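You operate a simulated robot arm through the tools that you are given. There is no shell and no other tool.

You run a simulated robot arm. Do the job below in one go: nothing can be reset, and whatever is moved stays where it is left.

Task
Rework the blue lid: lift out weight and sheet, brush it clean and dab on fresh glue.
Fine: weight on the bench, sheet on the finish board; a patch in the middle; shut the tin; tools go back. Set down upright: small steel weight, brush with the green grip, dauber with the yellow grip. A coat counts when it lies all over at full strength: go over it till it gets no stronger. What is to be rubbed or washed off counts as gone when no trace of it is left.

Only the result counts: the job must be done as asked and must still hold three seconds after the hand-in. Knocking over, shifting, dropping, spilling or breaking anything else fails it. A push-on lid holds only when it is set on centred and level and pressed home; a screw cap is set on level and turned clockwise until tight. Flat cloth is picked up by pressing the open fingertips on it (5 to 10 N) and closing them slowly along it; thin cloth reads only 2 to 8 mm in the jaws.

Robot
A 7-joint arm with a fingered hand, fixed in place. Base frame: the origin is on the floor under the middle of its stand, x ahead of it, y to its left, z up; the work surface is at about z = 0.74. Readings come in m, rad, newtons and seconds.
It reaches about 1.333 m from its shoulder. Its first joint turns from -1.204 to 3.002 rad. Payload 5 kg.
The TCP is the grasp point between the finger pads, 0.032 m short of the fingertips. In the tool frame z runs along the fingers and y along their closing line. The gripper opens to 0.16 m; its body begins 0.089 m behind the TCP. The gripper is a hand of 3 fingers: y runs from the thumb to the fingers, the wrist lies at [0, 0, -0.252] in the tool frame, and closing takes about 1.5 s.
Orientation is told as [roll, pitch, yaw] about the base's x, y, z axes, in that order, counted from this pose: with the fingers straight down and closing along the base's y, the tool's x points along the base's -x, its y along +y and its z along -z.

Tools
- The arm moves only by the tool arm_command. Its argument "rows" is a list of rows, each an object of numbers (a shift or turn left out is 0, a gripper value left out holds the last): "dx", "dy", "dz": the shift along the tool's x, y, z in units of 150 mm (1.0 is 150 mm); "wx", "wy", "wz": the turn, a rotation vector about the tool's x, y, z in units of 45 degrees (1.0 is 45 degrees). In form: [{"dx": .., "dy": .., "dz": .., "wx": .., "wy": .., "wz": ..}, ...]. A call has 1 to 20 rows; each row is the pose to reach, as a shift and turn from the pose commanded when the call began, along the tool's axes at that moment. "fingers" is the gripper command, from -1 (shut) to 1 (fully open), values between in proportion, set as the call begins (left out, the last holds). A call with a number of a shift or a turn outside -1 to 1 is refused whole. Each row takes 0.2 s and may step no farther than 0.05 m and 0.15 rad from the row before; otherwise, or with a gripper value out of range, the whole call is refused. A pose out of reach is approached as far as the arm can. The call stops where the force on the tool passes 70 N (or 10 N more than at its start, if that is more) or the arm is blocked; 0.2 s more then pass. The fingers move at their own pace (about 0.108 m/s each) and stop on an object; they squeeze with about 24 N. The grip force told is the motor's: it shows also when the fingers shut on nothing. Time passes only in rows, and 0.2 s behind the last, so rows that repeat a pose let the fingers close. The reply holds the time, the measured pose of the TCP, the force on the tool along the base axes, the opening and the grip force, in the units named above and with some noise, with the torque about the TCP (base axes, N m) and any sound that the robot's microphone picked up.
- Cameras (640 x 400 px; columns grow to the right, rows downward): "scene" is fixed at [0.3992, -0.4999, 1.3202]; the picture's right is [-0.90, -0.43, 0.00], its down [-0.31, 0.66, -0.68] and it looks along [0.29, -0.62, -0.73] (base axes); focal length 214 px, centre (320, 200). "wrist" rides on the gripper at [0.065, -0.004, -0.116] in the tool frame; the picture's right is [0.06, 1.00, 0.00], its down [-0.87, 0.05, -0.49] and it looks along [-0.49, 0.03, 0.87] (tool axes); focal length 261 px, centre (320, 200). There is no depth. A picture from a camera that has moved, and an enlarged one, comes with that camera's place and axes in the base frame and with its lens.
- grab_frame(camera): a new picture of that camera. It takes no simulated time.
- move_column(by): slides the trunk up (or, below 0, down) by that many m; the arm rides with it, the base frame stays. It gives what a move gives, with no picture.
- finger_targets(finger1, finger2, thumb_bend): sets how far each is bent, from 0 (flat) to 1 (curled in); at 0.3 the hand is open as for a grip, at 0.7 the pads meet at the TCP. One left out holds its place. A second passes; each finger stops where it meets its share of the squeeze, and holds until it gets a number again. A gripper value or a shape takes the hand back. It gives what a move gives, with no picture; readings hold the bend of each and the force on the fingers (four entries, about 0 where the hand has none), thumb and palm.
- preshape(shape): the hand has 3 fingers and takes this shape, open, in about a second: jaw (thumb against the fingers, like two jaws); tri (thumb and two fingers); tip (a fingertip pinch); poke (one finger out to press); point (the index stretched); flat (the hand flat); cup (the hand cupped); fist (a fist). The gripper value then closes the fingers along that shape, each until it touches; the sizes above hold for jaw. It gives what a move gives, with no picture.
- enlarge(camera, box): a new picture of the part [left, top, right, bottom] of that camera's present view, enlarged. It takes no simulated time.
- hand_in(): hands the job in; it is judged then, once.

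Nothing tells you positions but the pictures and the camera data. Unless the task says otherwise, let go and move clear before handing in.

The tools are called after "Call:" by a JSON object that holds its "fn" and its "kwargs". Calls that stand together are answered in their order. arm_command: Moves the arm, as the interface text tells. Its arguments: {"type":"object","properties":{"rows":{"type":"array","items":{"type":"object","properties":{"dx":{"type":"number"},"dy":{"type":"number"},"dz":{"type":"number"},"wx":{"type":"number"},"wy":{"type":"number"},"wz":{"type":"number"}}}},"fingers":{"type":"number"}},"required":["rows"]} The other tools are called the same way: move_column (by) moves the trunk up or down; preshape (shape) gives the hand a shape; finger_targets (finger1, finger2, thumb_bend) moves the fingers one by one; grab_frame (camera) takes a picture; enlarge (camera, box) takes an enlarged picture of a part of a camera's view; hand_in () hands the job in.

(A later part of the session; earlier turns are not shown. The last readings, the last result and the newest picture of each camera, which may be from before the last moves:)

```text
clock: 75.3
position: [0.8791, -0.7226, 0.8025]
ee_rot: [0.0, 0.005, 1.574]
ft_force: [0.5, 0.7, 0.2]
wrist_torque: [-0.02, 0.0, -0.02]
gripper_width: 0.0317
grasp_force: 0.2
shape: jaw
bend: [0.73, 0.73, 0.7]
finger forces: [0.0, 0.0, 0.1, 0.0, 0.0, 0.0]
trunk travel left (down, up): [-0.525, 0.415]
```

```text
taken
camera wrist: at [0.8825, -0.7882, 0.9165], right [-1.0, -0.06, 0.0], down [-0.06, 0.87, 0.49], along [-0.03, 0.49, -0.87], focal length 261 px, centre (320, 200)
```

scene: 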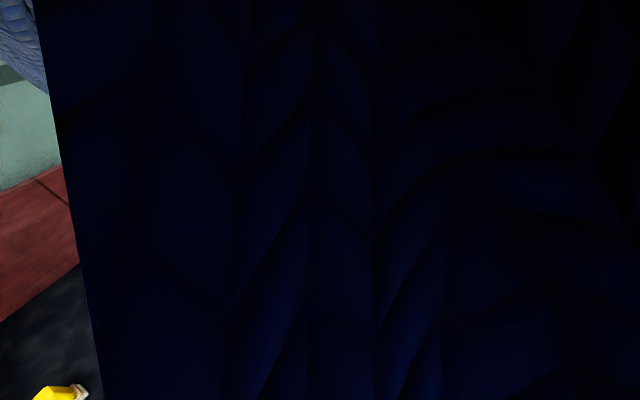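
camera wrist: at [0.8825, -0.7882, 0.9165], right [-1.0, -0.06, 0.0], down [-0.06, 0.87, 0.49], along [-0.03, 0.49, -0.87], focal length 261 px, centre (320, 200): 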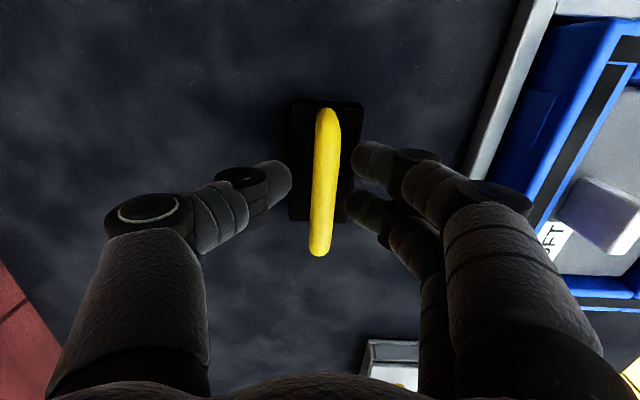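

The weight stands free on the bench. I'll raise straight up and check it.

Call:
{"fn": "arm_command", "kwargs": {"rows": [{"dz": -0.2}, {"dz": -0.4}, {"dz": -0.6}, {"dz": -0.8}, {"dz": -1.0}]}}

Call:
{"fn": "grab_frame", "kwargs": {"camera": "wrist"}}

```text
clock: 76.5
position: [0.879, -0.7228, 0.9537]
ee_rot: [-0.001, 0.007, 1.574]
ft_force: [-0.1, 1.0, -0.4]
wrist_torque: [0.0, -0.03, 0.01]
gripper_width: 0.0315
grasp_force: 0.0
shape: jaw
bend: [0.73, 0.73, 0.7]
finger forces: [0.1, 0.1, 0.1, 0.0, 0.0, 0.0]
trunk travel left (down, up): [-0.525, 0.415]
```

```text
taken
camera wrist: at [0.8823, -0.7874, 1.0675], right [-1.0, -0.07, 0.0], down [-0.06, 0.87, 0.49], along [-0.03, 0.49, -0.87], focal length 261 px, centre (320, 200)
```

wrist: 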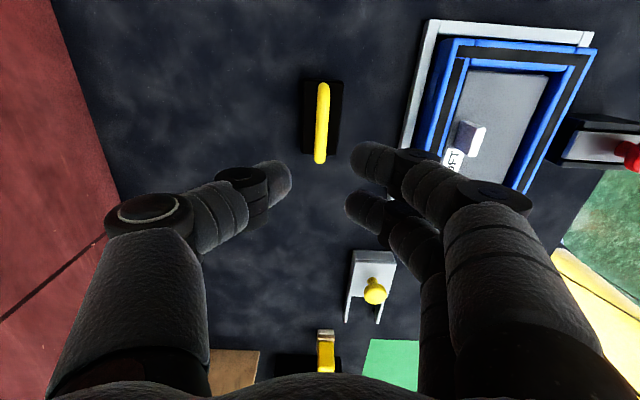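

Next is the sheet: I'll move over its white tab at about (0.72, −0.72) and look.

Call:
{"fn": "arm_command", "kwargs": {"rows": [{"dy": 0.25}, {"dy": 0.5}, {"dy": 0.75}, {"dy": 1.0}]}}

Call:
{"fn": "arm_command", "kwargs": {"rows": [{"dy": 0.06}, {"dy": 0.06, "dz": 0.2}]}}

Call:
{"fn": "grab_frame", "kwargs": {"camera": "wrist"}}

Call:
{"fn": "enlarge", "kwargs": {"camera": "scene", "box": [190, 190, 318, 270]}}

```text
clock: 77.5
position: [0.7286, -0.7233, 0.953]
ee_rot: [-0.001, 0.007, 1.576]
ft_force: [0.2, 0.0, -0.5]
wrist_torque: [0.0, -0.05, 0.03]
gripper_width: 0.0319
grasp_force: 0.1
shape: jaw
bend: [0.73, 0.73, 0.7]
finger forces: [0.1, 0.0, 0.1, 0.0, 0.0, 0.1]
trunk travel left (down, up): [-0.525, 0.415]
```

```text
clock: 78.1
position: [0.7196, -0.7241, 0.9202]
ee_rot: [0.003, 0.002, 1.575]
ft_force: [0.1, -1.0, 0.2]
wrist_torque: [0.03, 0.03, -0.04]
gripper_width: 0.0319
grasp_force: 0.0
shape: jaw
bend: [0.73, 0.73, 0.7]
finger forces: [0.0, 0.0, 0.1, 0.1, 0.0, 0.0]
trunk travel left (down, up): [-0.525, 0.415]
```

```text
taken
camera wrist: at [0.7242, -0.7894, 1.0341], right [-1.0, -0.07, 0.0], down [-0.06, 0.87, 0.49], along [-0.03, 0.49, -0.87], focal length 261 px, centre (320, 200)
```

wrist: 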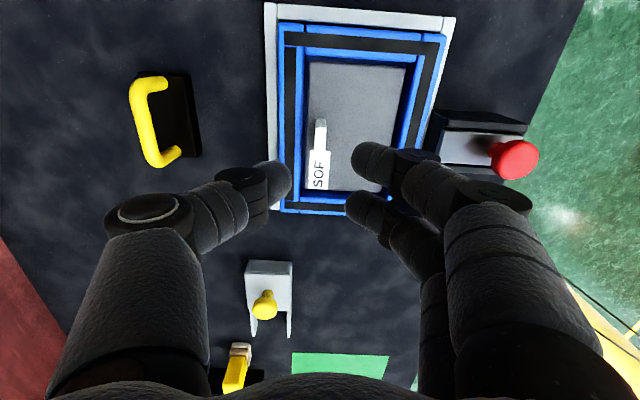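

```text
5.00 times, centred on (254, 230) of scene
camera zoom: at [0.3992, -0.4999, 1.3202], right [-0.9, -0.43, 0.0], down [-0.31, 0.66, -0.68], along [0.29, -0.62, -0.73], focal length 1072 px, centre (650, 50)
```

zoom: 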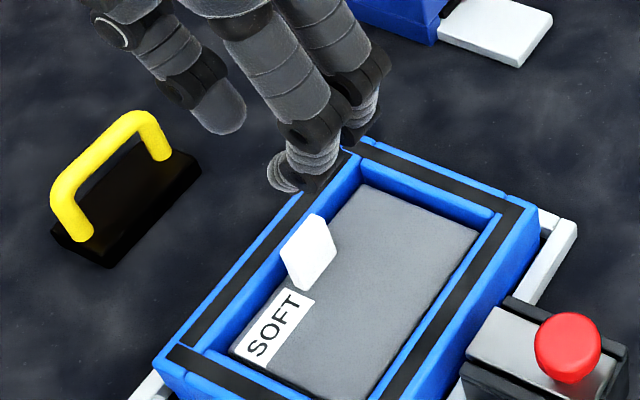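

Call:
{"fn": "enlarge", "kwargs": {"camera": "wrist", "box": [260, 60, 420, 220]}}

Call:
{"fn": "enlarge", "kwargs": {"camera": "scene", "box": [226, 220, 274, 250]}}

```text
2.50 times, centred on (340, 140) of wrist
camera zoom: at [0.7242, -0.7894, 1.0341], right [-1.0, -0.07, 0.0], down [-0.06, 0.87, 0.49], along [-0.03, 0.49, -0.87], focal length 652 px, centre (270, 350)
```

zoom: 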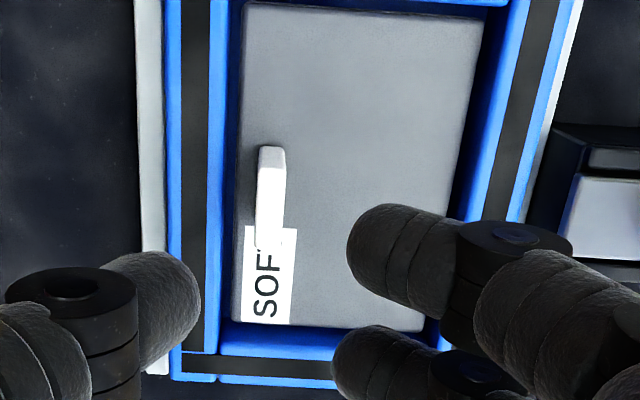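

```text
13.33 times, centred on (250, 235) of scene
camera zoom: at [0.3992, -0.4999, 1.3202], right [-0.9, -0.43, 0.0], down [-0.31, 0.66, -0.68], along [0.29, -0.62, -0.73], focal length 2860 px, centre (1253, -267)
```

zoom: 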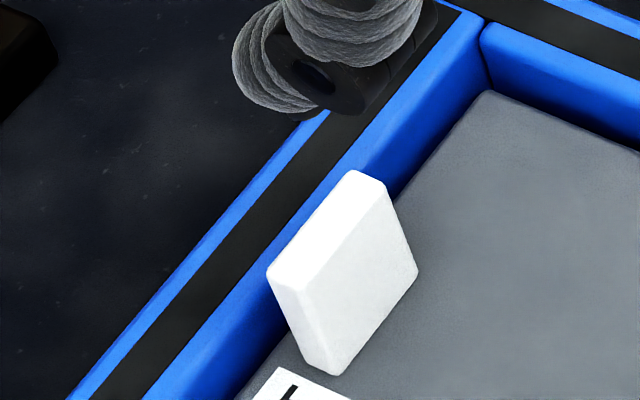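

The tab is centred between thumb and fingers. I'll lower so the tips straddle its top, staying above the rim.

Call:
{"fn": "arm_command", "kwargs": {"rows": [{"dz": 0.15, "dx": -0.02}, {"dz": 0.3, "dx": -0.02}, {"dz": 0.45, "dx": -0.02}]}}

Call:
{"fn": "enlarge", "kwargs": {"camera": "wrist", "box": [240, 60, 420, 220]}}

Call:
{"fn": "enlarge", "kwargs": {"camera": "scene", "box": [210, 200, 290, 250]}}

```text
clock: 78.9
position: [0.7193, -0.7209, 0.8546]
ee_rot: [0.001, 0.004, 1.575]
ft_force: [-0.2, -0.8, 0.1]
wrist_torque: [0.06, -0.01, 0.0]
gripper_width: 0.0319
grasp_force: 0.0
shape: jaw
bend: [0.73, 0.73, 0.7]
finger forces: [0.0, 0.1, 0.0, 0.1, 0.1, 0.0]
trunk travel left (down, up): [-0.525, 0.415]
```

```text
2.50 times, centred on (330, 140) of wrist
camera zoom: at [0.7243, -0.7862, 0.9679], right [-1.0, -0.07, 0.0], down [-0.06, 0.87, 0.49], along [-0.03, 0.49, -0.87], focal length 652 px, centre (295, 350)
```

zoom: 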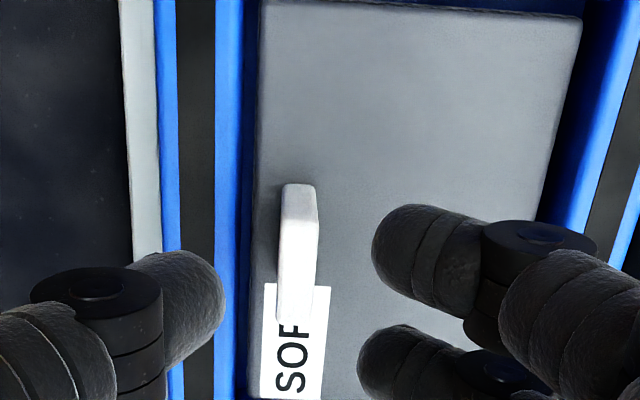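

```text
8.00 times, centred on (250, 225) of scene
camera zoom: at [0.3992, -0.4999, 1.3202], right [-0.9, -0.43, 0.0], down [-0.31, 0.66, -0.68], along [0.29, -0.62, -0.73], focal length 1716 px, centre (880, 0)
```

zoom: 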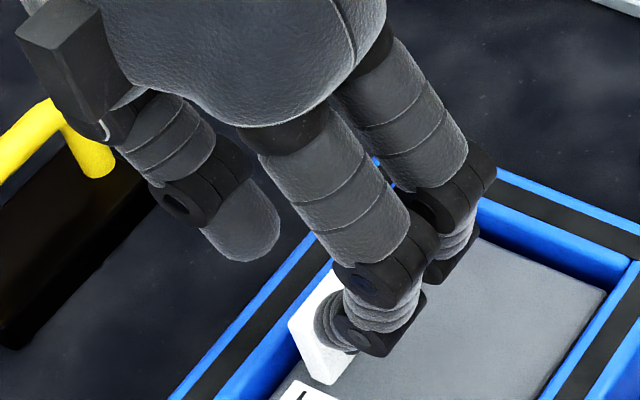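

Call:
{"fn": "arm_command", "kwargs": {"rows": [{"dz": 0.06}, {"dz": 0.12}, {"dz": 0.175}]}}

Call:
{"fn": "enlarge", "kwargs": {"camera": "wrist", "box": [240, 60, 420, 220]}}

```text
clock: 79.7
position: [0.7208, -0.7222, 0.8281]
ee_rot: [-0.002, 0.002, 1.573]
ft_force: [1.8, -0.3, -0.1]
wrist_torque: [0.02, 0.04, -0.01]
gripper_width: 0.0318
grasp_force: 0.1
shape: jaw
bend: [0.73, 0.73, 0.7]
finger forces: [0.0, 0.0, 0.0, 0.0, 0.1, 0.1]
trunk travel left (down, up): [-0.525, 0.415]
```

```text
2.50 times, centred on (330, 140) of wrist
camera zoom: at [0.7239, -0.7861, 0.9419], right [-1.0, -0.06, 0.0], down [-0.06, 0.87, 0.49], along [-0.03, 0.49, -0.87], focal length 652 px, centre (295, 350)
```

zoom: 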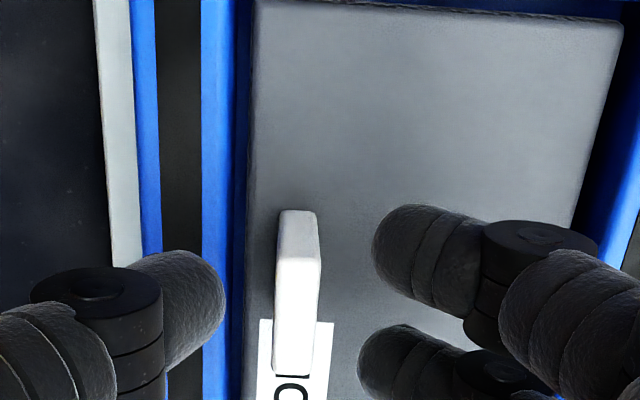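

The fingers straddle the tab. I'll close on it.

Call:
{"fn": "arm_command", "kwargs": {"rows": [{"dz": 0}, {"dz": 0}, {"dz": 0}, {"dz": 0}, {"dz": 0}], "fingers": -1}}

Call:
{"fn": "enlarge", "kwargs": {"camera": "wrist", "box": [240, 60, 420, 220]}}

Call:
{"fn": "enlarge", "kwargs": {"camera": "scene", "box": [210, 200, 290, 250]}}

```text
clock: 80.9
position: [0.7202, -0.7211, 0.8291]
ee_rot: [0.0, 0.006, 1.575]
ft_force: [0.3, 0.1, 0.4]
wrist_torque: [-0.01, 0.02, 0.02]
gripper_width: 0.0047
grasp_force: 24.4
shape: jaw
bend: [0.71, 0.71, 0.7]
finger forces: [10.7, 10.5, 0.1, 0.0, 21.4, 0.0]
trunk travel left (down, up): [-0.525, 0.415]
```

```text
2.50 times, centred on (330, 140) of wrist
camera zoom: at [0.7238, -0.7857, 0.9428], right [-1.0, -0.06, 0.0], down [-0.06, 0.87, 0.49], along [-0.03, 0.49, -0.87], focal length 652 px, centre (295, 350)
```

zoom: 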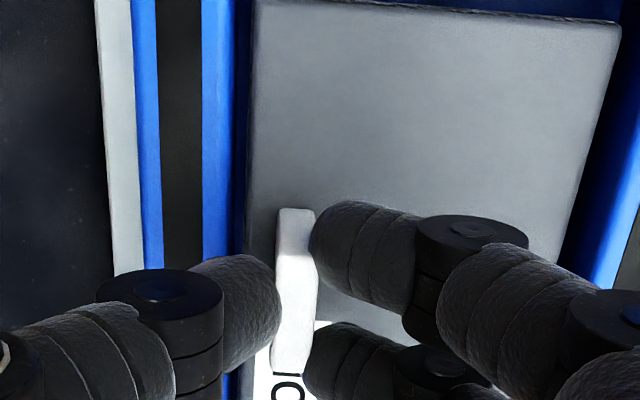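

```text
8.00 times, centred on (250, 225) of scene
camera zoom: at [0.3992, -0.4999, 1.3202], right [-0.9, -0.43, 0.0], down [-0.31, 0.66, -0.68], along [0.29, -0.62, -0.73], focal length 1716 px, centre (880, 0)
```

zoom: 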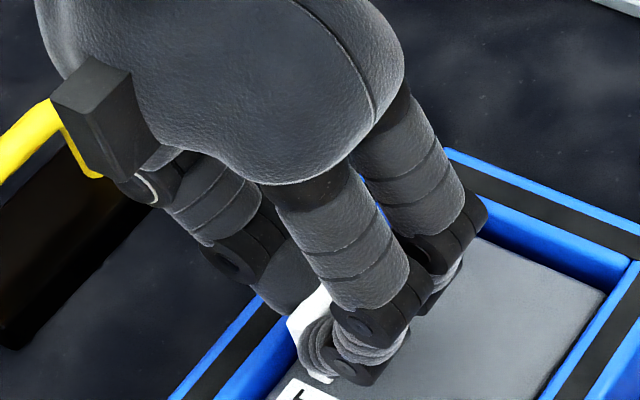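

The grip on the tab is firm. I'll lift the sheet slowly and watch.

Call:
{"fn": "arm_command", "kwargs": {"rows": [{"dz": -0.03}, {"dz": -0.06}, {"dz": -0.1}, {"dz": -0.15}]}}

Call:
{"fn": "grab_frame", "kwargs": {"camera": "wrist"}}

Call:
{"fn": "enlarge", "kwargs": {"camera": "scene", "box": [190, 190, 318, 270]}}

```text
clock: 81.9
position: [0.72, -0.7208, 0.8526]
ee_rot: [-0.002, 0.005, 1.574]
ft_force: [-0.7, 0.0, -0.3]
wrist_torque: [0.01, -0.02, -0.04]
gripper_width: 0.0049
grasp_force: 23.6
shape: jaw
bend: [0.71, 0.71, 0.7]
finger forces: [10.9, 10.6, 0.0, 0.0, 21.3, 0.1]
trunk travel left (down, up): [-0.525, 0.415]
```

```text
taken
camera wrist: at [0.7234, -0.7854, 0.9659], right [-1.0, -0.07, 0.0], down [-0.06, 0.87, 0.49], along [-0.03, 0.49, -0.87], focal length 261 px, centre (320, 200)
```

wrist: 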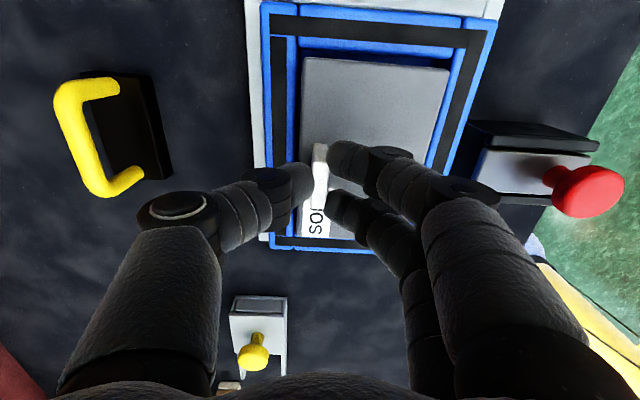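

```text
5.00 times, centred on (254, 230) of scene
camera zoom: at [0.3992, -0.4999, 1.3202], right [-0.9, -0.43, 0.0], down [-0.31, 0.66, -0.68], along [0.29, -0.62, -0.73], focal length 1072 px, centre (650, 50)
```

zoom: 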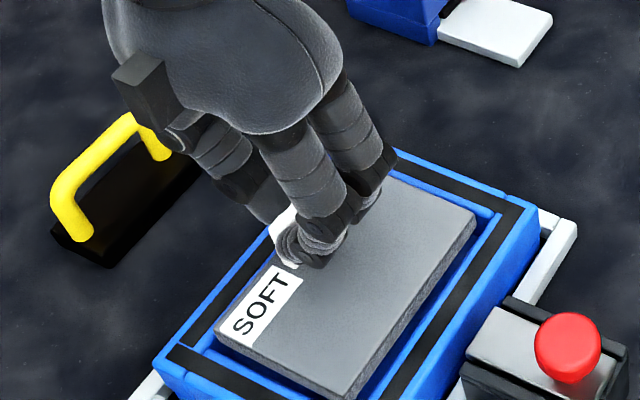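

The sheet comes out flat and clean. I'll lift it higher and carry it to the green board centred near (0.65, −0.18).

Call:
{"fn": "arm_command", "kwargs": {"rows": [{"dz": -0.25}, {"dz": -0.5}, {"dz": -0.75}, {"dz": -0.75, "dx": -0.25}, {"dz": -0.75, "dx": -0.5}, {"dz": -0.75, "dx": -0.75}, {"dz": -0.75, "dx": -1.0}]}}

Call:
{"fn": "arm_command", "kwargs": {"rows": [{"dx": -0.25, "dy": 0.05}, {"dx": -0.5, "dy": 0.1}, {"dx": -0.75, "dy": 0.15}, {"dx": -1.0, "dy": 0.2}]}}

Call:
{"fn": "arm_command", "kwargs": {"rows": [{"dx": -0.25, "dy": 0.02}, {"dx": -0.5, "dy": 0.04}, {"dx": -0.75, "dy": 0.06}, {"dx": -1.0, "dy": 0.08}]}}

Call:
{"fn": "grab_frame", "kwargs": {"camera": "wrist"}}

```text
clock: 83.5
position: [0.7203, -0.5699, 0.9633]
ee_rot: [-0.001, 0.005, 1.572]
ft_force: [0.6, 0.3, -0.1]
wrist_torque: [-0.01, -0.03, 0.03]
gripper_width: 0.0048
grasp_force: 24.0
shape: jaw
bend: [0.71, 0.71, 0.7]
finger forces: [10.8, 10.4, 0.0, 0.0, 21.4, 0.0]
trunk travel left (down, up): [-0.525, 0.415]
```

```text
clock: 84.5
position: [0.6894, -0.4205, 0.9626]
ee_rot: [-0.001, 0.005, 1.573]
ft_force: [0.3, -0.7, -0.2]
wrist_torque: [-0.02, 0.01, 0.02]
gripper_width: 0.005
grasp_force: 24.1
shape: jaw
bend: [0.71, 0.71, 0.7]
finger forces: [10.8, 10.5, 0.0, 0.0, 21.3, 0.0]
trunk travel left (down, up): [-0.525, 0.415]
```

```text
clock: 85.5
position: [0.6767, -0.2701, 0.9619]
ee_rot: [0.0, 0.006, 1.571]
ft_force: [-0.4, -0.1, -0.6]
wrist_torque: [-0.03, -0.01, 0.0]
gripper_width: 0.0047
grasp_force: 24.4
shape: jaw
bend: [0.71, 0.71, 0.7]
finger forces: [10.8, 10.3, 0.0, 0.0, 21.3, 0.0]
trunk travel left (down, up): [-0.525, 0.415]
```

```text
taken
camera wrist: at [0.6804, -0.3352, 1.0758], right [-1.0, -0.06, 0.0], down [-0.06, 0.87, 0.49], along [-0.03, 0.49, -0.87], focal length 261 px, centre (320, 200)
```

wrist: 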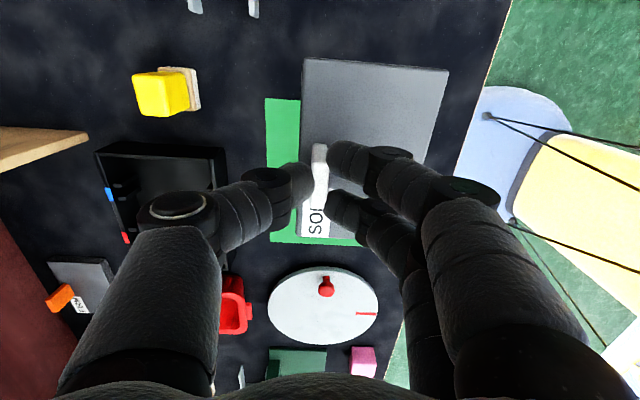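

The board spans about x 0.555–0.742, y −0.284 to −0.065. I'll centre the sheet over it and start lowering.

Call:
{"fn": "arm_command", "kwargs": {"rows": [{"dx": -0.2}, {"dx": -0.4}, {"dx": -0.57}, {"dx": -0.57, "dz": 0.2}, {"dx": -0.57, "dz": 0.4}, {"dx": -0.57, "dz": 0.6}]}}

Call:
{"fn": "grab_frame", "kwargs": {"camera": "wrist"}}

```text
clock: 86.9
position: [0.6777, -0.1846, 0.8698]
ee_rot: [-0.001, 0.004, 1.574]
ft_force: [-0.7, -0.4, 0.0]
wrist_torque: [0.02, 0.03, 0.02]
gripper_width: 0.005
grasp_force: 23.7
shape: jaw
bend: [0.71, 0.71, 0.7]
finger forces: [10.8, 10.4, 0.0, 0.1, 21.4, 0.0]
trunk travel left (down, up): [-0.525, 0.415]
```

```text
taken
camera wrist: at [0.6803, -0.2497, 0.9839], right [-1.0, -0.07, 0.0], down [-0.06, 0.87, 0.49], along [-0.03, 0.49, -0.87], focal length 261 px, centre (320, 200)
```

wrist: 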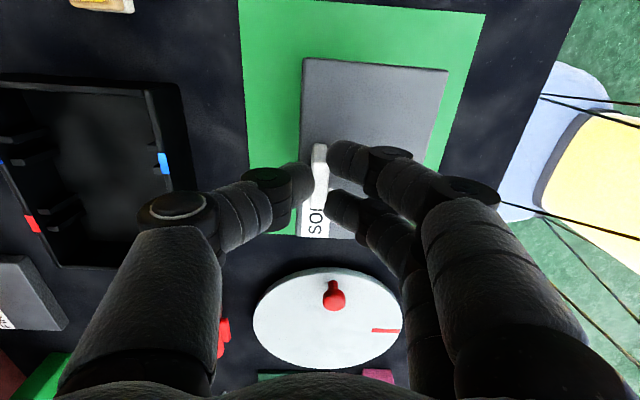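

The sheet is well inside the board. I'll lower it gently until it rests.

Call:
{"fn": "arm_command", "kwargs": {"rows": [{"dz": 0.1}, {"dz": 0.2}, {"dz": 0.28}]}}

Call:
{"fn": "arm_command", "kwargs": {"rows": [{"dz": 0.015}, {"dz": 0.03}]}}

Call:
{"fn": "arm_command", "kwargs": {"rows": [{"dz": 0.01}, {"dz": 0.02}]}}

```text
clock: 87.7
position: [0.6779, -0.185, 0.8275]
ee_rot: [-0.001, 0.006, 1.572]
ft_force: [0.5, -0.1, 0.5]
wrist_torque: [-0.02, -0.01, 0.01]
gripper_width: 0.0051
grasp_force: 24.1
shape: jaw
bend: [0.71, 0.71, 0.7]
finger forces: [10.8, 10.4, 0.0, 0.0, 21.4, 0.0]
trunk travel left (down, up): [-0.525, 0.415]
```

```text
clock: 88.3
position: [0.6766, -0.186, 0.8232]
ee_rot: [-0.001, 0.006, 1.571]
ft_force: [0.4, -0.1, -0.2]
wrist_torque: [-0.03, 0.0, -0.03]
gripper_width: 0.005
grasp_force: 24.0
shape: jaw
bend: [0.71, 0.71, 0.7]
finger forces: [10.8, 10.4, 0.1, 0.0, 21.4, 0.0]
trunk travel left (down, up): [-0.525, 0.415]
```

```text
clock: 88.9
position: [0.6779, -0.186, 0.8219]
ee_rot: [-0.001, 0.004, 1.573]
ft_force: [0.9, 0.2, 0.5]
wrist_torque: [0.02, -0.01, 0.01]
gripper_width: 0.0048
grasp_force: 24.2
shape: jaw
bend: [0.71, 0.71, 0.7]
finger forces: [10.8, 10.4, 0.1, 0.0, 21.3, 0.1]
trunk travel left (down, up): [-0.525, 0.415]
```

Call:
{"fn": "arm_command", "kwargs": {"rows": [{"dz": 0.01}, {"dz": 0.02}]}}

Call:
{"fn": "arm_command", "kwargs": {"rows": [{"dz": 0.01}, {"dz": 0.02}]}}

Call:
{"fn": "arm_command", "kwargs": {"rows": [{"dz": 0.01}, {"dz": 0.02}]}}

Call:
{"fn": "grab_frame", "kwargs": {"camera": "wrist"}}

```text
clock: 89.5
position: [0.6766, -0.184, 0.8185]
ee_rot: [0.001, 0.006, 1.572]
ft_force: [-0.9, 0.7, -0.1]
wrist_torque: [0.03, -0.02, -0.01]
gripper_width: 0.0052
grasp_force: 23.8
shape: jaw
bend: [0.71, 0.71, 0.7]
finger forces: [10.8, 10.3, 0.0, 0.0, 21.3, 0.1]
trunk travel left (down, up): [-0.525, 0.415]
```

```text
clock: 90.1
position: [0.6763, -0.1853, 0.8161]
ee_rot: [0.001, 0.005, 1.572]
ft_force: [-0.2, -0.3, -0.3]
wrist_torque: [-0.01, 0.0, -0.01]
gripper_width: 0.005
grasp_force: 23.8
shape: jaw
bend: [0.71, 0.71, 0.7]
finger forces: [10.8, 10.4, 0.1, 0.1, 21.3, 0.0]
trunk travel left (down, up): [-0.525, 0.415]
```

```text
clock: 90.7
position: [0.677, -0.1849, 0.813]
ee_rot: [-0.002, 0.005, 1.574]
ft_force: [0.7, -0.2, 0.2]
wrist_torque: [0.01, -0.01, 0.04]
gripper_width: 0.0051
grasp_force: 24.2
shape: jaw
bend: [0.71, 0.71, 0.7]
finger forces: [10.8, 10.4, 0.0, 0.1, 21.4, 0.0]
trunk travel left (down, up): [-0.525, 0.415]
```

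```text
taken
camera wrist: at [0.6803, -0.25, 0.9266], right [-1.0, -0.06, 0.0], down [-0.06, 0.87, 0.49], along [-0.03, 0.49, -0.87], focal length 261 px, centre (320, 200)
```

wrist: 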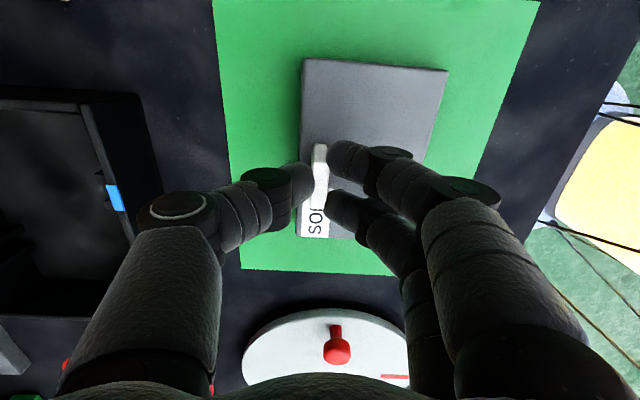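

Call:
{"fn": "arm_command", "kwargs": {"rows": [{"dz": 0.01}, {"dz": 0.02}]}}

Call:
{"fn": "arm_command", "kwargs": {"rows": [{"dz": 0.01}, {"dz": 0.02}]}}

Call:
{"fn": "arm_command", "kwargs": {"rows": [{"dz": 0.01}, {"dz": 0.02}]}}

```text
clock: 91.3
position: [0.677, -0.1869, 0.8097]
ee_rot: [0.0, 0.005, 1.573]
ft_force: [0.7, 0.2, 0.2]
wrist_torque: [0.0, 0.02, 0.0]
gripper_width: 0.0052
grasp_force: 24.1
shape: jaw
bend: [0.71, 0.71, 0.7]
finger forces: [10.9, 10.5, 0.1, 0.1, 21.5, 0.0]
trunk travel left (down, up): [-0.525, 0.415]
```

```text
clock: 91.9
position: [0.6757, -0.185, 0.8058]
ee_rot: [-0.002, 0.004, 1.572]
ft_force: [1.2, -0.2, 10.5]
wrist_torque: [-0.04, 0.05, -0.01]
gripper_width: 0.005
grasp_force: 23.8
shape: jaw
bend: [0.71, 0.71, 0.71]
finger forces: [12.2, 12.0, 0.0, 0.1, 24.7, 0.0]
trunk travel left (down, up): [-0.525, 0.415]
```

```text
clock: 92.5
position: [0.6763, -0.185, 0.807]
ee_rot: [-0.003, 0.006, 1.573]
ft_force: [0.4, -3.1, 31.2]
wrist_torque: [-0.07, -0.01, 0.02]
gripper_width: 0.007
grasp_force: 23.8
shape: jaw
bend: [0.71, 0.71, 0.71]
finger forces: [15.5, 15.2, 0.0, 0.0, 31.7, 0.1]
trunk travel left (down, up): [-0.525, 0.415]
```

The sheet rests on the board (contact at z≈0.8075). I'll relieve the pressure and let go.

Call:
{"fn": "arm_command", "kwargs": {"rows": [{"dz": -0.02}, {"dz": -0.033}]}}

Call:
{"fn": "arm_command", "kwargs": {"rows": [{"dz": 0}, {"dz": 0}, {"dz": 0}, {"dz": 0}], "fingers": -0.6}}

Call:
{"fn": "arm_command", "kwargs": {"rows": [{"dz": -0.15}, {"dz": -0.35}, {"dz": -0.6}, {"dz": -0.85}]}}

Call:
{"fn": "grab_frame", "kwargs": {"camera": "wrist"}}

```text
clock: 93.1
position: [0.6758, -0.1857, 0.808]
ee_rot: [0.001, 0.003, 1.575]
ft_force: [0.9, 1.2, 2.3]
wrist_torque: [0.04, 0.01, 0.04]
gripper_width: 0.0065
grasp_force: 24.1
shape: jaw
bend: [0.71, 0.71, 0.71]
finger forces: [11.5, 11.2, 0.1, 0.1, 24.4, 0.1]
trunk travel left (down, up): [-0.525, 0.415]
```

```text
clock: 94.1
position: [0.6761, -0.1864, 0.8086]
ee_rot: [0.0, 0.005, 1.572]
ft_force: [-0.6, 1.5, -0.4]
wrist_torque: [0.03, 0.01, -0.01]
gripper_width: 0.0317
grasp_force: 0.1
shape: jaw
bend: [0.73, 0.73, 0.7]
finger forces: [0.1, 0.0, 0.0, 0.0, 0.1, 0.0]
trunk travel left (down, up): [-0.525, 0.415]
```

```text
clock: 95.1
position: [0.6755, -0.1855, 0.9361]
ee_rot: [0.0, 0.005, 1.573]
ft_force: [-0.7, -0.5, 0.2]
wrist_torque: [0.0, 0.01, -0.03]
gripper_width: 0.0316
grasp_force: 0.1
shape: jaw
bend: [0.73, 0.73, 0.7]
finger forces: [0.0, 0.0, 0.1, 0.0, 0.1, 0.0]
trunk travel left (down, up): [-0.525, 0.415]
```

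```text
taken
camera wrist: at [0.6791, -0.2498, 1.0511], right [-1.0, -0.06, 0.0], down [-0.06, 0.87, 0.49], along [-0.03, 0.49, -0.87], focal length 261 px, centre (320, 200)
```

wrist: 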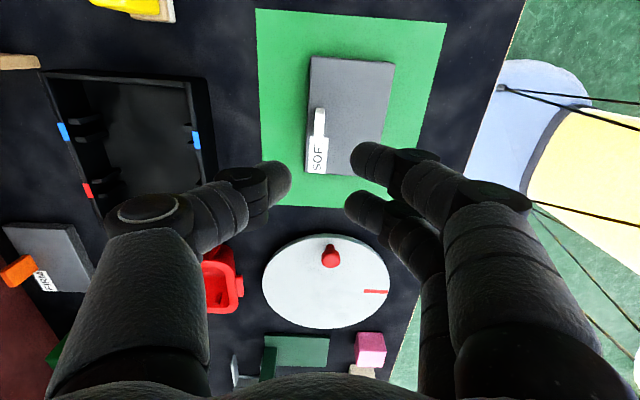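

The sheet lies well on the green board. I'll move back over the lid to inspect it, then on to the brush.

Call:
{"fn": "arm_command", "kwargs": {"rows": [{"dx": 0.25, "dz": -0.1}, {"dx": 0.5, "dz": -0.2}, {"dx": 0.75, "dz": -0.3}, {"dx": 1.0, "dz": -0.4}]}}

Call:
{"fn": "arm_command", "kwargs": {"rows": [{"dx": 0.25}, {"dx": 0.5}, {"dx": 0.75}, {"dx": 1.0}]}}

Call:
{"fn": "arm_command", "kwargs": {"rows": [{"dx": 0.25}, {"dx": 0.5}, {"dx": 0.75}, {"dx": 1.0}]}}

Call:
{"fn": "arm_command", "kwargs": {"rows": [{"dx": 0.25}, {"dx": 0.5}, {"dx": 0.75}, {"dx": 1.0}]}}

Call:
{"fn": "grab_frame", "kwargs": {"camera": "wrist"}}

Call:
{"fn": "enlarge", "kwargs": {"camera": "scene", "box": [206, 205, 302, 285]}}

```text
clock: 96.1
position: [0.6772, -0.3349, 0.9962]
ee_rot: [0.001, 0.003, 1.574]
ft_force: [0.3, 0.5, -0.6]
wrist_torque: [-0.01, -0.03, -0.03]
gripper_width: 0.0318
grasp_force: 0.0
shape: jaw
bend: [0.73, 0.73, 0.7]
finger forces: [0.0, 0.0, 0.0, 0.1, 0.1, 0.0]
trunk travel left (down, up): [-0.525, 0.415]
```

```text
clock: 97.1
position: [0.6761, -0.4835, 0.9978]
ee_rot: [0.0, 0.004, 1.577]
ft_force: [0.4, 0.4, 0.2]
wrist_torque: [0.01, 0.01, 0.0]
gripper_width: 0.0318
grasp_force: 0.0
shape: jaw
bend: [0.73, 0.73, 0.7]
finger forces: [0.0, 0.0, 0.0, 0.1, 0.1, 0.1]
trunk travel left (down, up): [-0.525, 0.415]
```

```text
clock: 98.1
position: [0.6787, -0.6348, 0.9988]
ee_rot: [0.001, 0.002, 1.576]
ft_force: [0.3, -0.3, 1.0]
wrist_torque: [0.0, 0.04, 0.02]
gripper_width: 0.0318
grasp_force: 0.1
shape: jaw
bend: [0.73, 0.73, 0.7]
finger forces: [0.1, 0.0, 0.1, 0.1, 0.0, 0.1]
trunk travel left (down, up): [-0.525, 0.415]
```

```text
clock: 99.1
position: [0.6775, -0.7848, 0.9986]
ee_rot: [-0.001, 0.004, 1.575]
ft_force: [0.3, 0.0, 0.4]
wrist_torque: [0.0, -0.01, 0.0]
gripper_width: 0.0319
grasp_force: 0.1
shape: jaw
bend: [0.73, 0.73, 0.7]
finger forces: [0.0, 0.0, 0.0, 0.0, 0.0, 0.0]
trunk travel left (down, up): [-0.525, 0.415]
```

```text
taken
camera wrist: at [0.6813, -0.8503, 1.1123], right [-1.0, -0.07, 0.0], down [-0.06, 0.87, 0.49], along [-0.03, 0.49, -0.87], focal length 261 px, centre (320, 200)
```

wrist: 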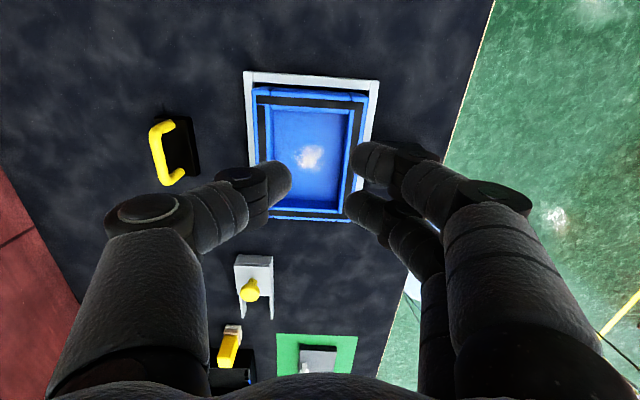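

```text
5.00 times, centred on (254, 245) of scene
camera zoom: at [0.3992, -0.4999, 1.3202], right [-0.9, -0.43, 0.0], down [-0.31, 0.66, -0.68], along [0.29, -0.62, -0.73], focal length 1072 px, centre (650, -25)
```

zoom: 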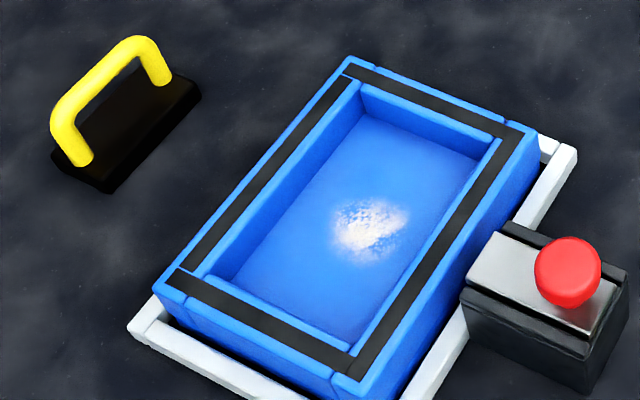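

There is a whitish old-glue patch on the lid's floor at about (0.685, −0.72), so this is the right lid. Now I'll turn the hand back and look at the green brush.

Call:
{"fn": "arm_command", "kwargs": {"rows": [{"dx": 0.1, "dy": 0.13, "wz": 0.1667}, {"dx": 0.2, "dy": 0.26, "wz": 0.3333}, {"dx": 0.3, "dy": 0.4, "wz": 0.5}, {"dx": 0.4, "dy": 0.53, "wz": 0.6667}, {"dx": 0.5, "dy": 0.66, "wz": 0.8333}, {"dx": 0.6, "dy": 0.8, "wz": 1.0}]}}

Call:
{"fn": "arm_command", "kwargs": {"rows": [{"dx": 0.1, "dy": -0.1, "wz": 0.1667}, {"dx": 0.2, "dy": -0.2, "wz": 0.3333}, {"dx": 0.3, "dy": -0.3, "wz": 0.5}, {"dx": 0.4, "dy": -0.4, "wz": 0.6667}, {"dx": 0.45, "dy": -0.45, "wz": 0.8333}, {"dx": 0.45, "dy": -0.45, "wz": 1.0}]}}

Call:
{"fn": "grab_frame", "kwargs": {"camera": "wrist"}}

Call:
{"fn": "enlarge", "kwargs": {"camera": "scene", "box": [316, 160, 364, 190]}}

```text
clock: 100.5
position: [0.5578, -0.8749, 0.9984]
ee_rot: [-0.004, 0.002, 0.788]
ft_force: [-0.1, 0.6, -0.2]
wrist_torque: [0.02, -0.02, -0.01]
gripper_width: 0.0318
grasp_force: 0.0
shape: jaw
bend: [0.73, 0.73, 0.7]
finger forces: [0.1, 0.0, 0.1, 0.0, 0.0, 0.0]
trunk travel left (down, up): [-0.525, 0.415]
```

```text
clock: 101.9
position: [0.5568, -0.9718, 0.9994]
ee_rot: [-0.004, 0.001, 0.0]
ft_force: [-0.1, -0.1, 0.2]
wrist_torque: [-0.01, -0.02, 0.0]
gripper_width: 0.0317
grasp_force: 0.0
shape: jaw
bend: [0.73, 0.73, 0.7]
finger forces: [0.0, 0.0, 0.0, 0.0, 0.0, 0.0]
trunk travel left (down, up): [-0.525, 0.415]
```

```text
taken
camera wrist: at [0.4919, -0.9743, 1.1134], right [-0.06, 1.0, 0.0], down [0.87, 0.06, 0.49], along [0.49, 0.03, -0.87], focal length 261 px, centre (320, 200)
```

wrist: 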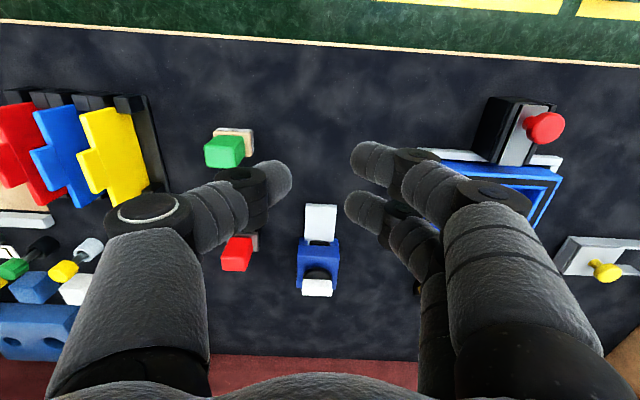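

```text
13.33 times, centred on (340, 175) of scene
camera zoom: at [0.3992, -0.4999, 1.3202], right [-0.9, -0.43, 0.0], down [-0.31, 0.66, -0.68], along [0.29, -0.62, -0.73], focal length 2860 px, centre (53, 533)
```

zoom: 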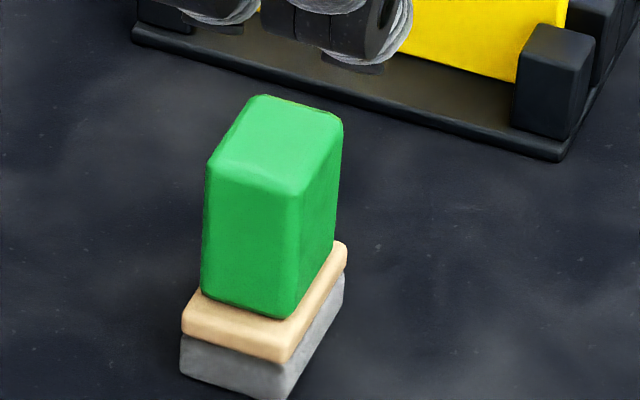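

The brush stands at about (0.608, −1.092): grip ~2.5 cm in x, ~3.7 cm in y, its pad ~3.3 × 4.8 cm. I'll turn the hand by 90° above it so it closes along x.

Call:
{"fn": "arm_command", "kwargs": {"rows": [{"dx": -0.026, "dy": -0.065, "wz": -0.1667}, {"dx": -0.052, "dy": -0.13, "wz": -0.3333}, {"dx": -0.078, "dy": -0.195, "wz": -0.5}, {"dx": -0.104, "dy": -0.26, "wz": -0.6667}, {"dx": -0.13, "dy": -0.325, "wz": -0.8333}, {"dx": -0.155, "dy": -0.39, "wz": -1.0}], "fingers": -0.2}}

Call:
{"fn": "arm_command", "kwargs": {"rows": [{"dx": 0.027, "dy": -0.071, "wz": -0.1667}, {"dx": 0.053, "dy": -0.141, "wz": -0.3333}, {"dx": 0.08, "dy": -0.212, "wz": -0.5}, {"dx": 0.107, "dy": -0.283, "wz": -0.6667}, {"dx": 0.133, "dy": -0.353, "wz": -0.8333}, {"dx": 0.16, "dy": -0.424, "wz": -1.0}]}}

Call:
{"fn": "grab_frame", "kwargs": {"camera": "wrist"}}

Call:
{"fn": "grab_frame", "kwargs": {"camera": "scene"}}

```text
clock: 103.3
position: [0.5827, -1.0285, 0.9996]
ee_rot: [-0.003, 0.004, 0.79]
ft_force: [-0.5, -0.4, 0.3]
wrist_torque: [0.0, 0.03, -0.03]
gripper_width: 0.0636
grasp_force: 0.0
shape: jaw
bend: [0.73, 0.73, 0.7]
finger forces: [0.0, 0.1, 0.0, 0.1, 0.0, 0.0]
trunk travel left (down, up): [-0.525, 0.415]
```

```text
clock: 104.7
position: [0.6099, -1.0913, 1.0007]
ee_rot: [0.0, 0.005, 1.575]
ft_force: [0.1, 0.4, 0.2]
wrist_torque: [0.03, 0.0, -0.02]
gripper_width: 0.0634
grasp_force: 0.1
shape: jaw
bend: [0.73, 0.73, 0.7]
finger forces: [0.0, 0.1, 0.1, 0.1, 0.0, 0.0]
trunk travel left (down, up): [-0.525, 0.415]
```

```text
taken
camera wrist: at [0.6134, -1.1563, 1.114], right [-1.0, -0.07, 0.0], down [-0.06, 0.87, 0.49], along [-0.03, 0.49, -0.87], focal length 261 px, centre (320, 200)
```

wrist: 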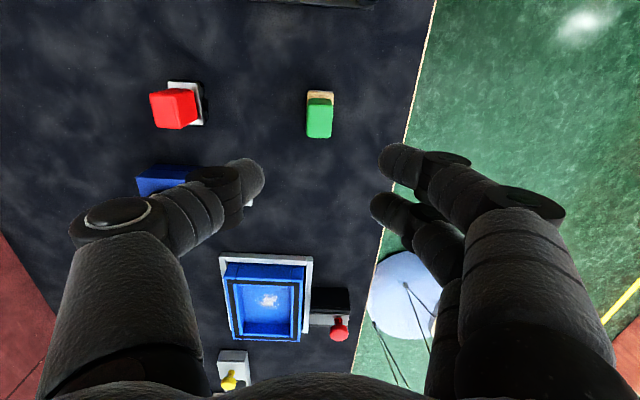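

```text
taken
```

scene: 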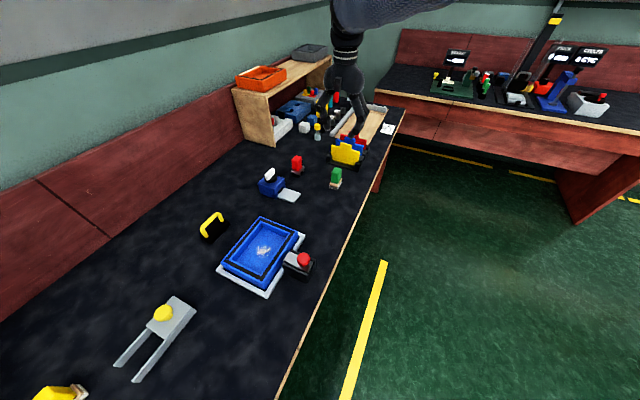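

Call:
{"fn": "enlarge", "kwargs": {"camera": "wrist", "box": [280, 80, 360, 150]}}

Call:
{"fn": "enlarge", "kwargs": {"camera": "wrist", "box": [210, 240, 330, 350]}}

```text
5.71 times, centred on (320, 115) of wrist
camera zoom: at [0.6134, -1.1563, 1.114], right [-1.0, -0.07, 0.0], down [-0.06, 0.87, 0.49], along [-0.03, 0.49, -0.87], focal length 1489 px, centre (320, 686)
```

zoom: 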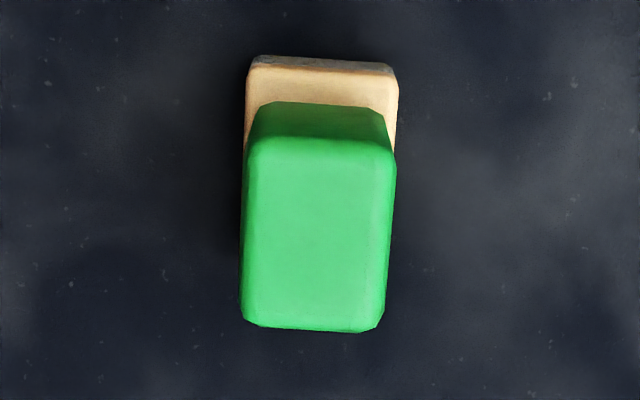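

```text
3.64 times, centred on (270, 295) of wrist
camera zoom: at [0.6134, -1.1563, 1.114], right [-1.0, -0.07, 0.0], down [-0.06, 0.87, 0.49], along [-0.03, 0.49, -0.87], focal length 948 px, centre (502, -146)
```

zoom: 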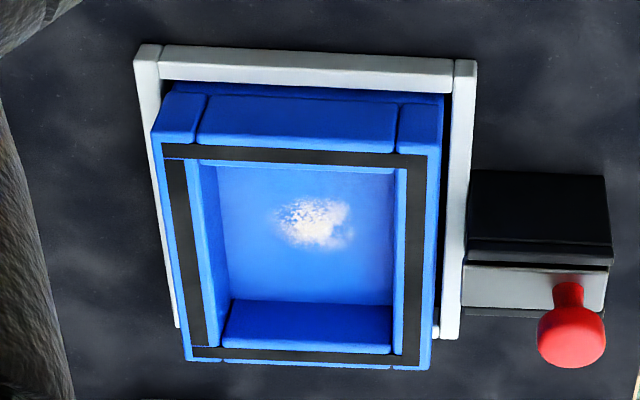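

The brush grip is centred at (0.611, −1.090) with its top at about 0.815. I'll lower around it to TCP z≈0.805.

Call:
{"fn": "arm_command", "kwargs": {"rows": [{"dz": 0.2}, {"dz": 0.4}, {"dz": 0.6}, {"dz": 0.8}, {"dz": 0.96}]}}

Call:
{"fn": "grab_frame", "kwargs": {"camera": "wrist"}}

Call:
{"fn": "enlarge", "kwargs": {"camera": "scene", "box": [300, 140, 380, 200]}}

```text
clock: 105.9
position: [0.6091, -1.0923, 0.8542]
ee_rot: [0.0, 0.005, 1.573]
ft_force: [0.3, 0.2, -0.6]
wrist_torque: [0.0, 0.01, 0.01]
gripper_width: 0.0638
grasp_force: 0.1
shape: jaw
bend: [0.73, 0.73, 0.7]
finger forces: [0.0, 0.1, 0.0, 0.0, 0.0, 0.0]
trunk travel left (down, up): [-0.525, 0.415]
```

```text
taken
camera wrist: at [0.6133, -1.1568, 0.9692], right [-1.0, -0.06, 0.0], down [-0.06, 0.87, 0.49], along [-0.03, 0.49, -0.87], focal length 261 px, centre (320, 200)
```

wrist: 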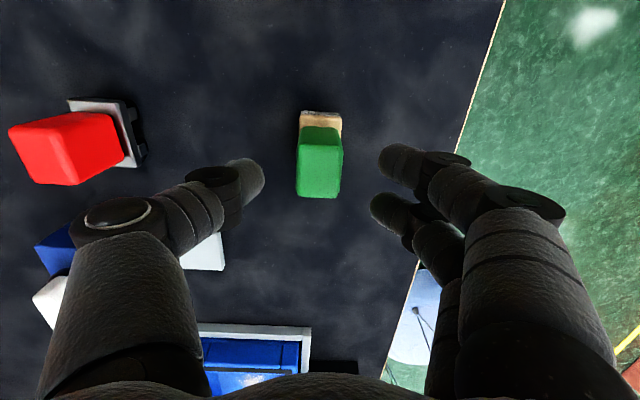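

```text
6.67 times, centred on (340, 170) of scene
camera zoom: at [0.3992, -0.4999, 1.3202], right [-0.9, -0.43, 0.0], down [-0.31, 0.66, -0.68], along [0.29, -0.62, -0.73], focal length 1430 px, centre (187, 400)
```

zoom: 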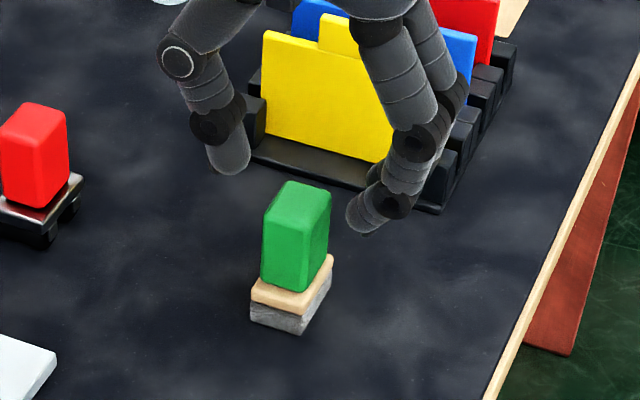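

Call:
{"fn": "arm_command", "kwargs": {"rows": [{"dz": 0.11, "dx": -0.01}, {"dz": 0.22, "dx": -0.01}, {"dz": 0.325, "dx": -0.01}]}}

Call:
{"fn": "arm_command", "kwargs": {"rows": [{"dz": 0}, {"dz": 0}, {"dz": 0}, {"dz": 0}, {"dz": 0}], "fingers": -1}}

Call:
{"fn": "grab_frame", "kwargs": {"camera": "wrist"}}

Call:
{"fn": "enlarge", "kwargs": {"camera": "scene", "box": [300, 140, 380, 200]}}

```text
clock: 106.7
position: [0.6107, -1.0905, 0.8055]
ee_rot: [0.002, 0.004, 1.574]
ft_force: [-0.3, -0.6, 0.8]
wrist_torque: [-0.02, -0.03, -0.02]
gripper_width: 0.0632
grasp_force: 0.0
shape: jaw
bend: [0.73, 0.73, 0.7]
finger forces: [0.1, 0.1, 0.1, 0.1, 0.1, 0.0]
trunk travel left (down, up): [-0.525, 0.415]
```

```text
clock: 107.9
position: [0.6095, -1.0904, 0.807]
ee_rot: [0.0, 0.005, 1.575]
ft_force: [0.8, 0.2, -0.3]
wrist_torque: [-0.02, 0.0, -0.02]
gripper_width: 0.0251
grasp_force: 24.1
shape: jaw
bend: [0.73, 0.73, 0.7]
finger forces: [10.7, 10.7, 0.0, 0.0, 21.3, 0.0]
trunk travel left (down, up): [-0.525, 0.415]
```

```text
taken
camera wrist: at [0.6138, -1.155, 0.9216], right [-1.0, -0.06, 0.0], down [-0.06, 0.87, 0.49], along [-0.03, 0.49, -0.87], focal length 261 px, centre (320, 200)
```

wrist: 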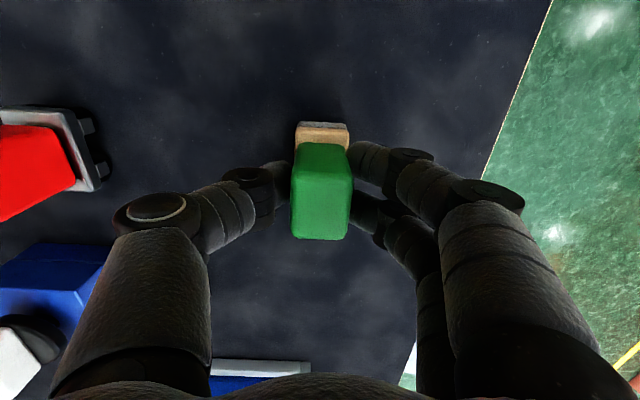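

```text
6.67 times, centred on (340, 170) of scene
camera zoom: at [0.3992, -0.4999, 1.3202], right [-0.9, -0.43, 0.0], down [-0.31, 0.66, -0.68], along [0.29, -0.62, -0.73], focal length 1430 px, centre (187, 400)
```

zoom: 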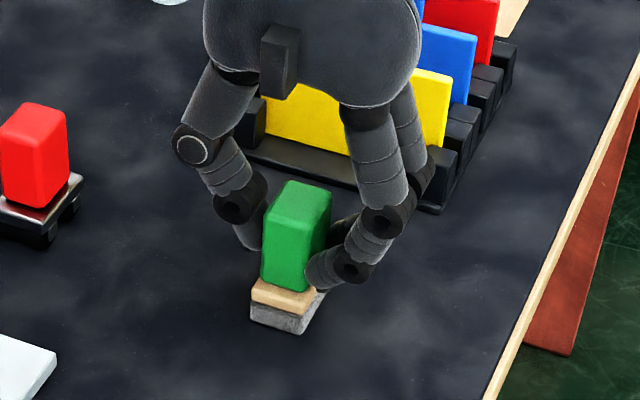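

The brush is held at the grip (home TCP: 0.610, −1.090, 0.807). I'll lift it and carry it over the lid.

Call:
{"fn": "arm_command", "kwargs": {"rows": [{"dz": -0.15}, {"dz": -0.35}, {"dz": -0.6}, {"dz": -0.8, "dx": -0.15}, {"dz": -0.8, "dx": -0.4}, {"dz": -0.8, "dx": -0.7}, {"dz": -0.8, "dx": -1.0}]}}

Call:
{"fn": "arm_command", "kwargs": {"rows": [{"dx": -0.25, "dy": -0.13}, {"dx": -0.5, "dy": -0.26}, {"dx": -0.75, "dy": -0.39}, {"dx": -1.0, "dy": -0.52}]}}

Call:
{"fn": "grab_frame", "kwargs": {"camera": "wrist"}}

Call:
{"fn": "grab_frame", "kwargs": {"camera": "scene"}}

```text
clock: 109.5
position: [0.6096, -0.9406, 0.9284]
ee_rot: [-0.002, 0.006, 1.573]
ft_force: [-0.2, -0.8, -0.2]
wrist_torque: [-0.03, 0.05, -0.02]
gripper_width: 0.0249
grasp_force: 23.8
shape: jaw
bend: [0.73, 0.73, 0.7]
finger forces: [10.6, 10.5, 0.0, 0.0, 21.2, 0.0]
trunk travel left (down, up): [-0.525, 0.415]
```

```text
clock: 110.5
position: [0.6856, -0.7916, 0.9248]
ee_rot: [0.0, 0.006, 1.571]
ft_force: [0.3, 0.8, -1.1]
wrist_torque: [0.01, 0.01, 0.0]
gripper_width: 0.0251
grasp_force: 24.6
shape: jaw
bend: [0.73, 0.73, 0.7]
finger forces: [10.7, 10.7, 0.1, 0.0, 21.4, 0.0]
trunk travel left (down, up): [-0.525, 0.415]
```

```text
taken
camera wrist: at [0.6897, -0.8551, 1.0401], right [-1.0, -0.06, 0.0], down [-0.06, 0.87, 0.49], along [-0.03, 0.49, -0.87], focal length 261 px, centre (320, 200)
```

wrist: 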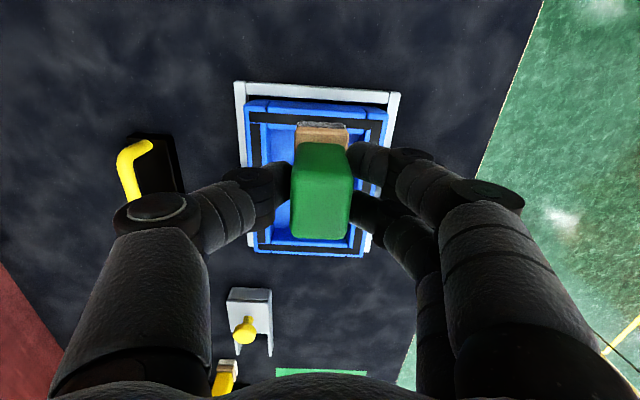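

```text
taken
```

scene: 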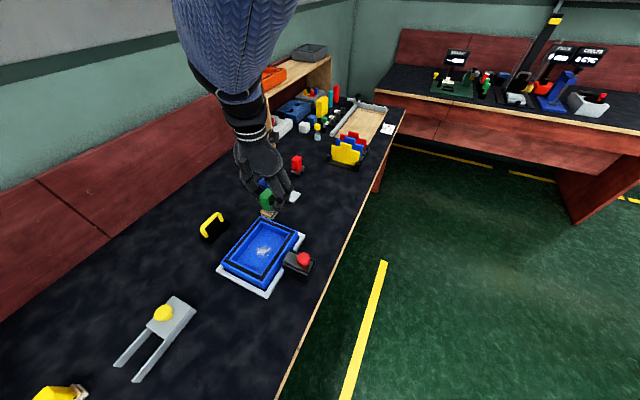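

Now I'll centre over the patch and lower the brush until it touches the lid's floor.

Call:
{"fn": "arm_command", "kwargs": {"rows": [{"dx": -0.23, "dy": -0.01}, {"dx": -0.46, "dy": -0.02}, {"dx": -0.46, "dy": -0.02, "dz": 0.2}, {"dx": -0.46, "dy": -0.02, "dz": 0.4}, {"dx": -0.46, "dy": -0.02, "dz": 0.54}]}}

Call:
{"fn": "arm_command", "kwargs": {"rows": [{"dz": 0.02}, {"dz": 0.04}]}}

Call:
{"fn": "arm_command", "kwargs": {"rows": [{"dz": 0.01}, {"dz": 0.02}]}}

Call:
{"fn": "enlarge", "kwargs": {"camera": "scene", "box": [206, 205, 302, 285]}}

```text
clock: 111.7
position: [0.6903, -0.721, 0.844]
ee_rot: [0.001, 0.004, 1.572]
ft_force: [0.3, 0.3, -0.9]
wrist_torque: [0.0, 0.03, -0.01]
gripper_width: 0.0249
grasp_force: 24.1
shape: jaw
bend: [0.73, 0.73, 0.7]
finger forces: [10.6, 10.6, 0.0, 0.1, 21.2, 0.1]
trunk travel left (down, up): [-0.525, 0.415]
```

```text
clock: 112.3
position: [0.6899, -0.7202, 0.8399]
ee_rot: [0.0, 0.006, 1.575]
ft_force: [-0.2, -0.6, -0.6]
wrist_torque: [0.03, -0.01, -0.03]
gripper_width: 0.0247
grasp_force: 23.7
shape: jaw
bend: [0.73, 0.73, 0.7]
finger forces: [10.6, 10.6, 0.1, 0.0, 21.1, 0.0]
trunk travel left (down, up): [-0.525, 0.415]
```

```text
clock: 112.9
position: [0.6903, -0.7208, 0.8346]
ee_rot: [0.0, 0.005, 1.573]
ft_force: [0.4, 0.0, -1.8]
wrist_torque: [0.01, -0.04, 0.0]
gripper_width: 0.0248
grasp_force: 23.3
shape: jaw
bend: [0.73, 0.73, 0.7]
finger forces: [10.6, 10.6, 0.0, 0.0, 21.2, 0.0]
trunk travel left (down, up): [-0.525, 0.415]
```

```text
5.00 times, centred on (254, 245) of scene
camera zoom: at [0.3992, -0.4999, 1.3202], right [-0.9, -0.43, 0.0], down [-0.31, 0.66, -0.68], along [0.29, -0.62, -0.73], focal length 1072 px, centre (650, -25)
```

zoom: 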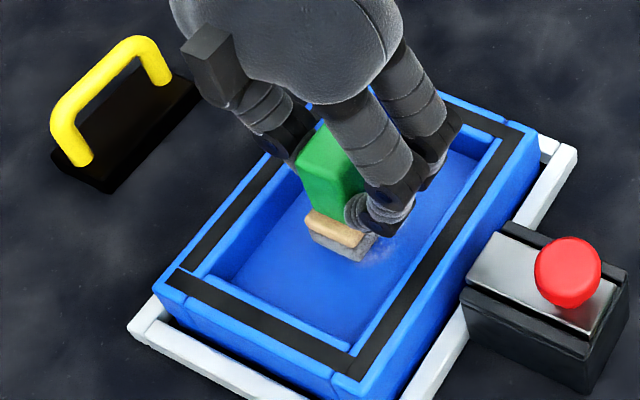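

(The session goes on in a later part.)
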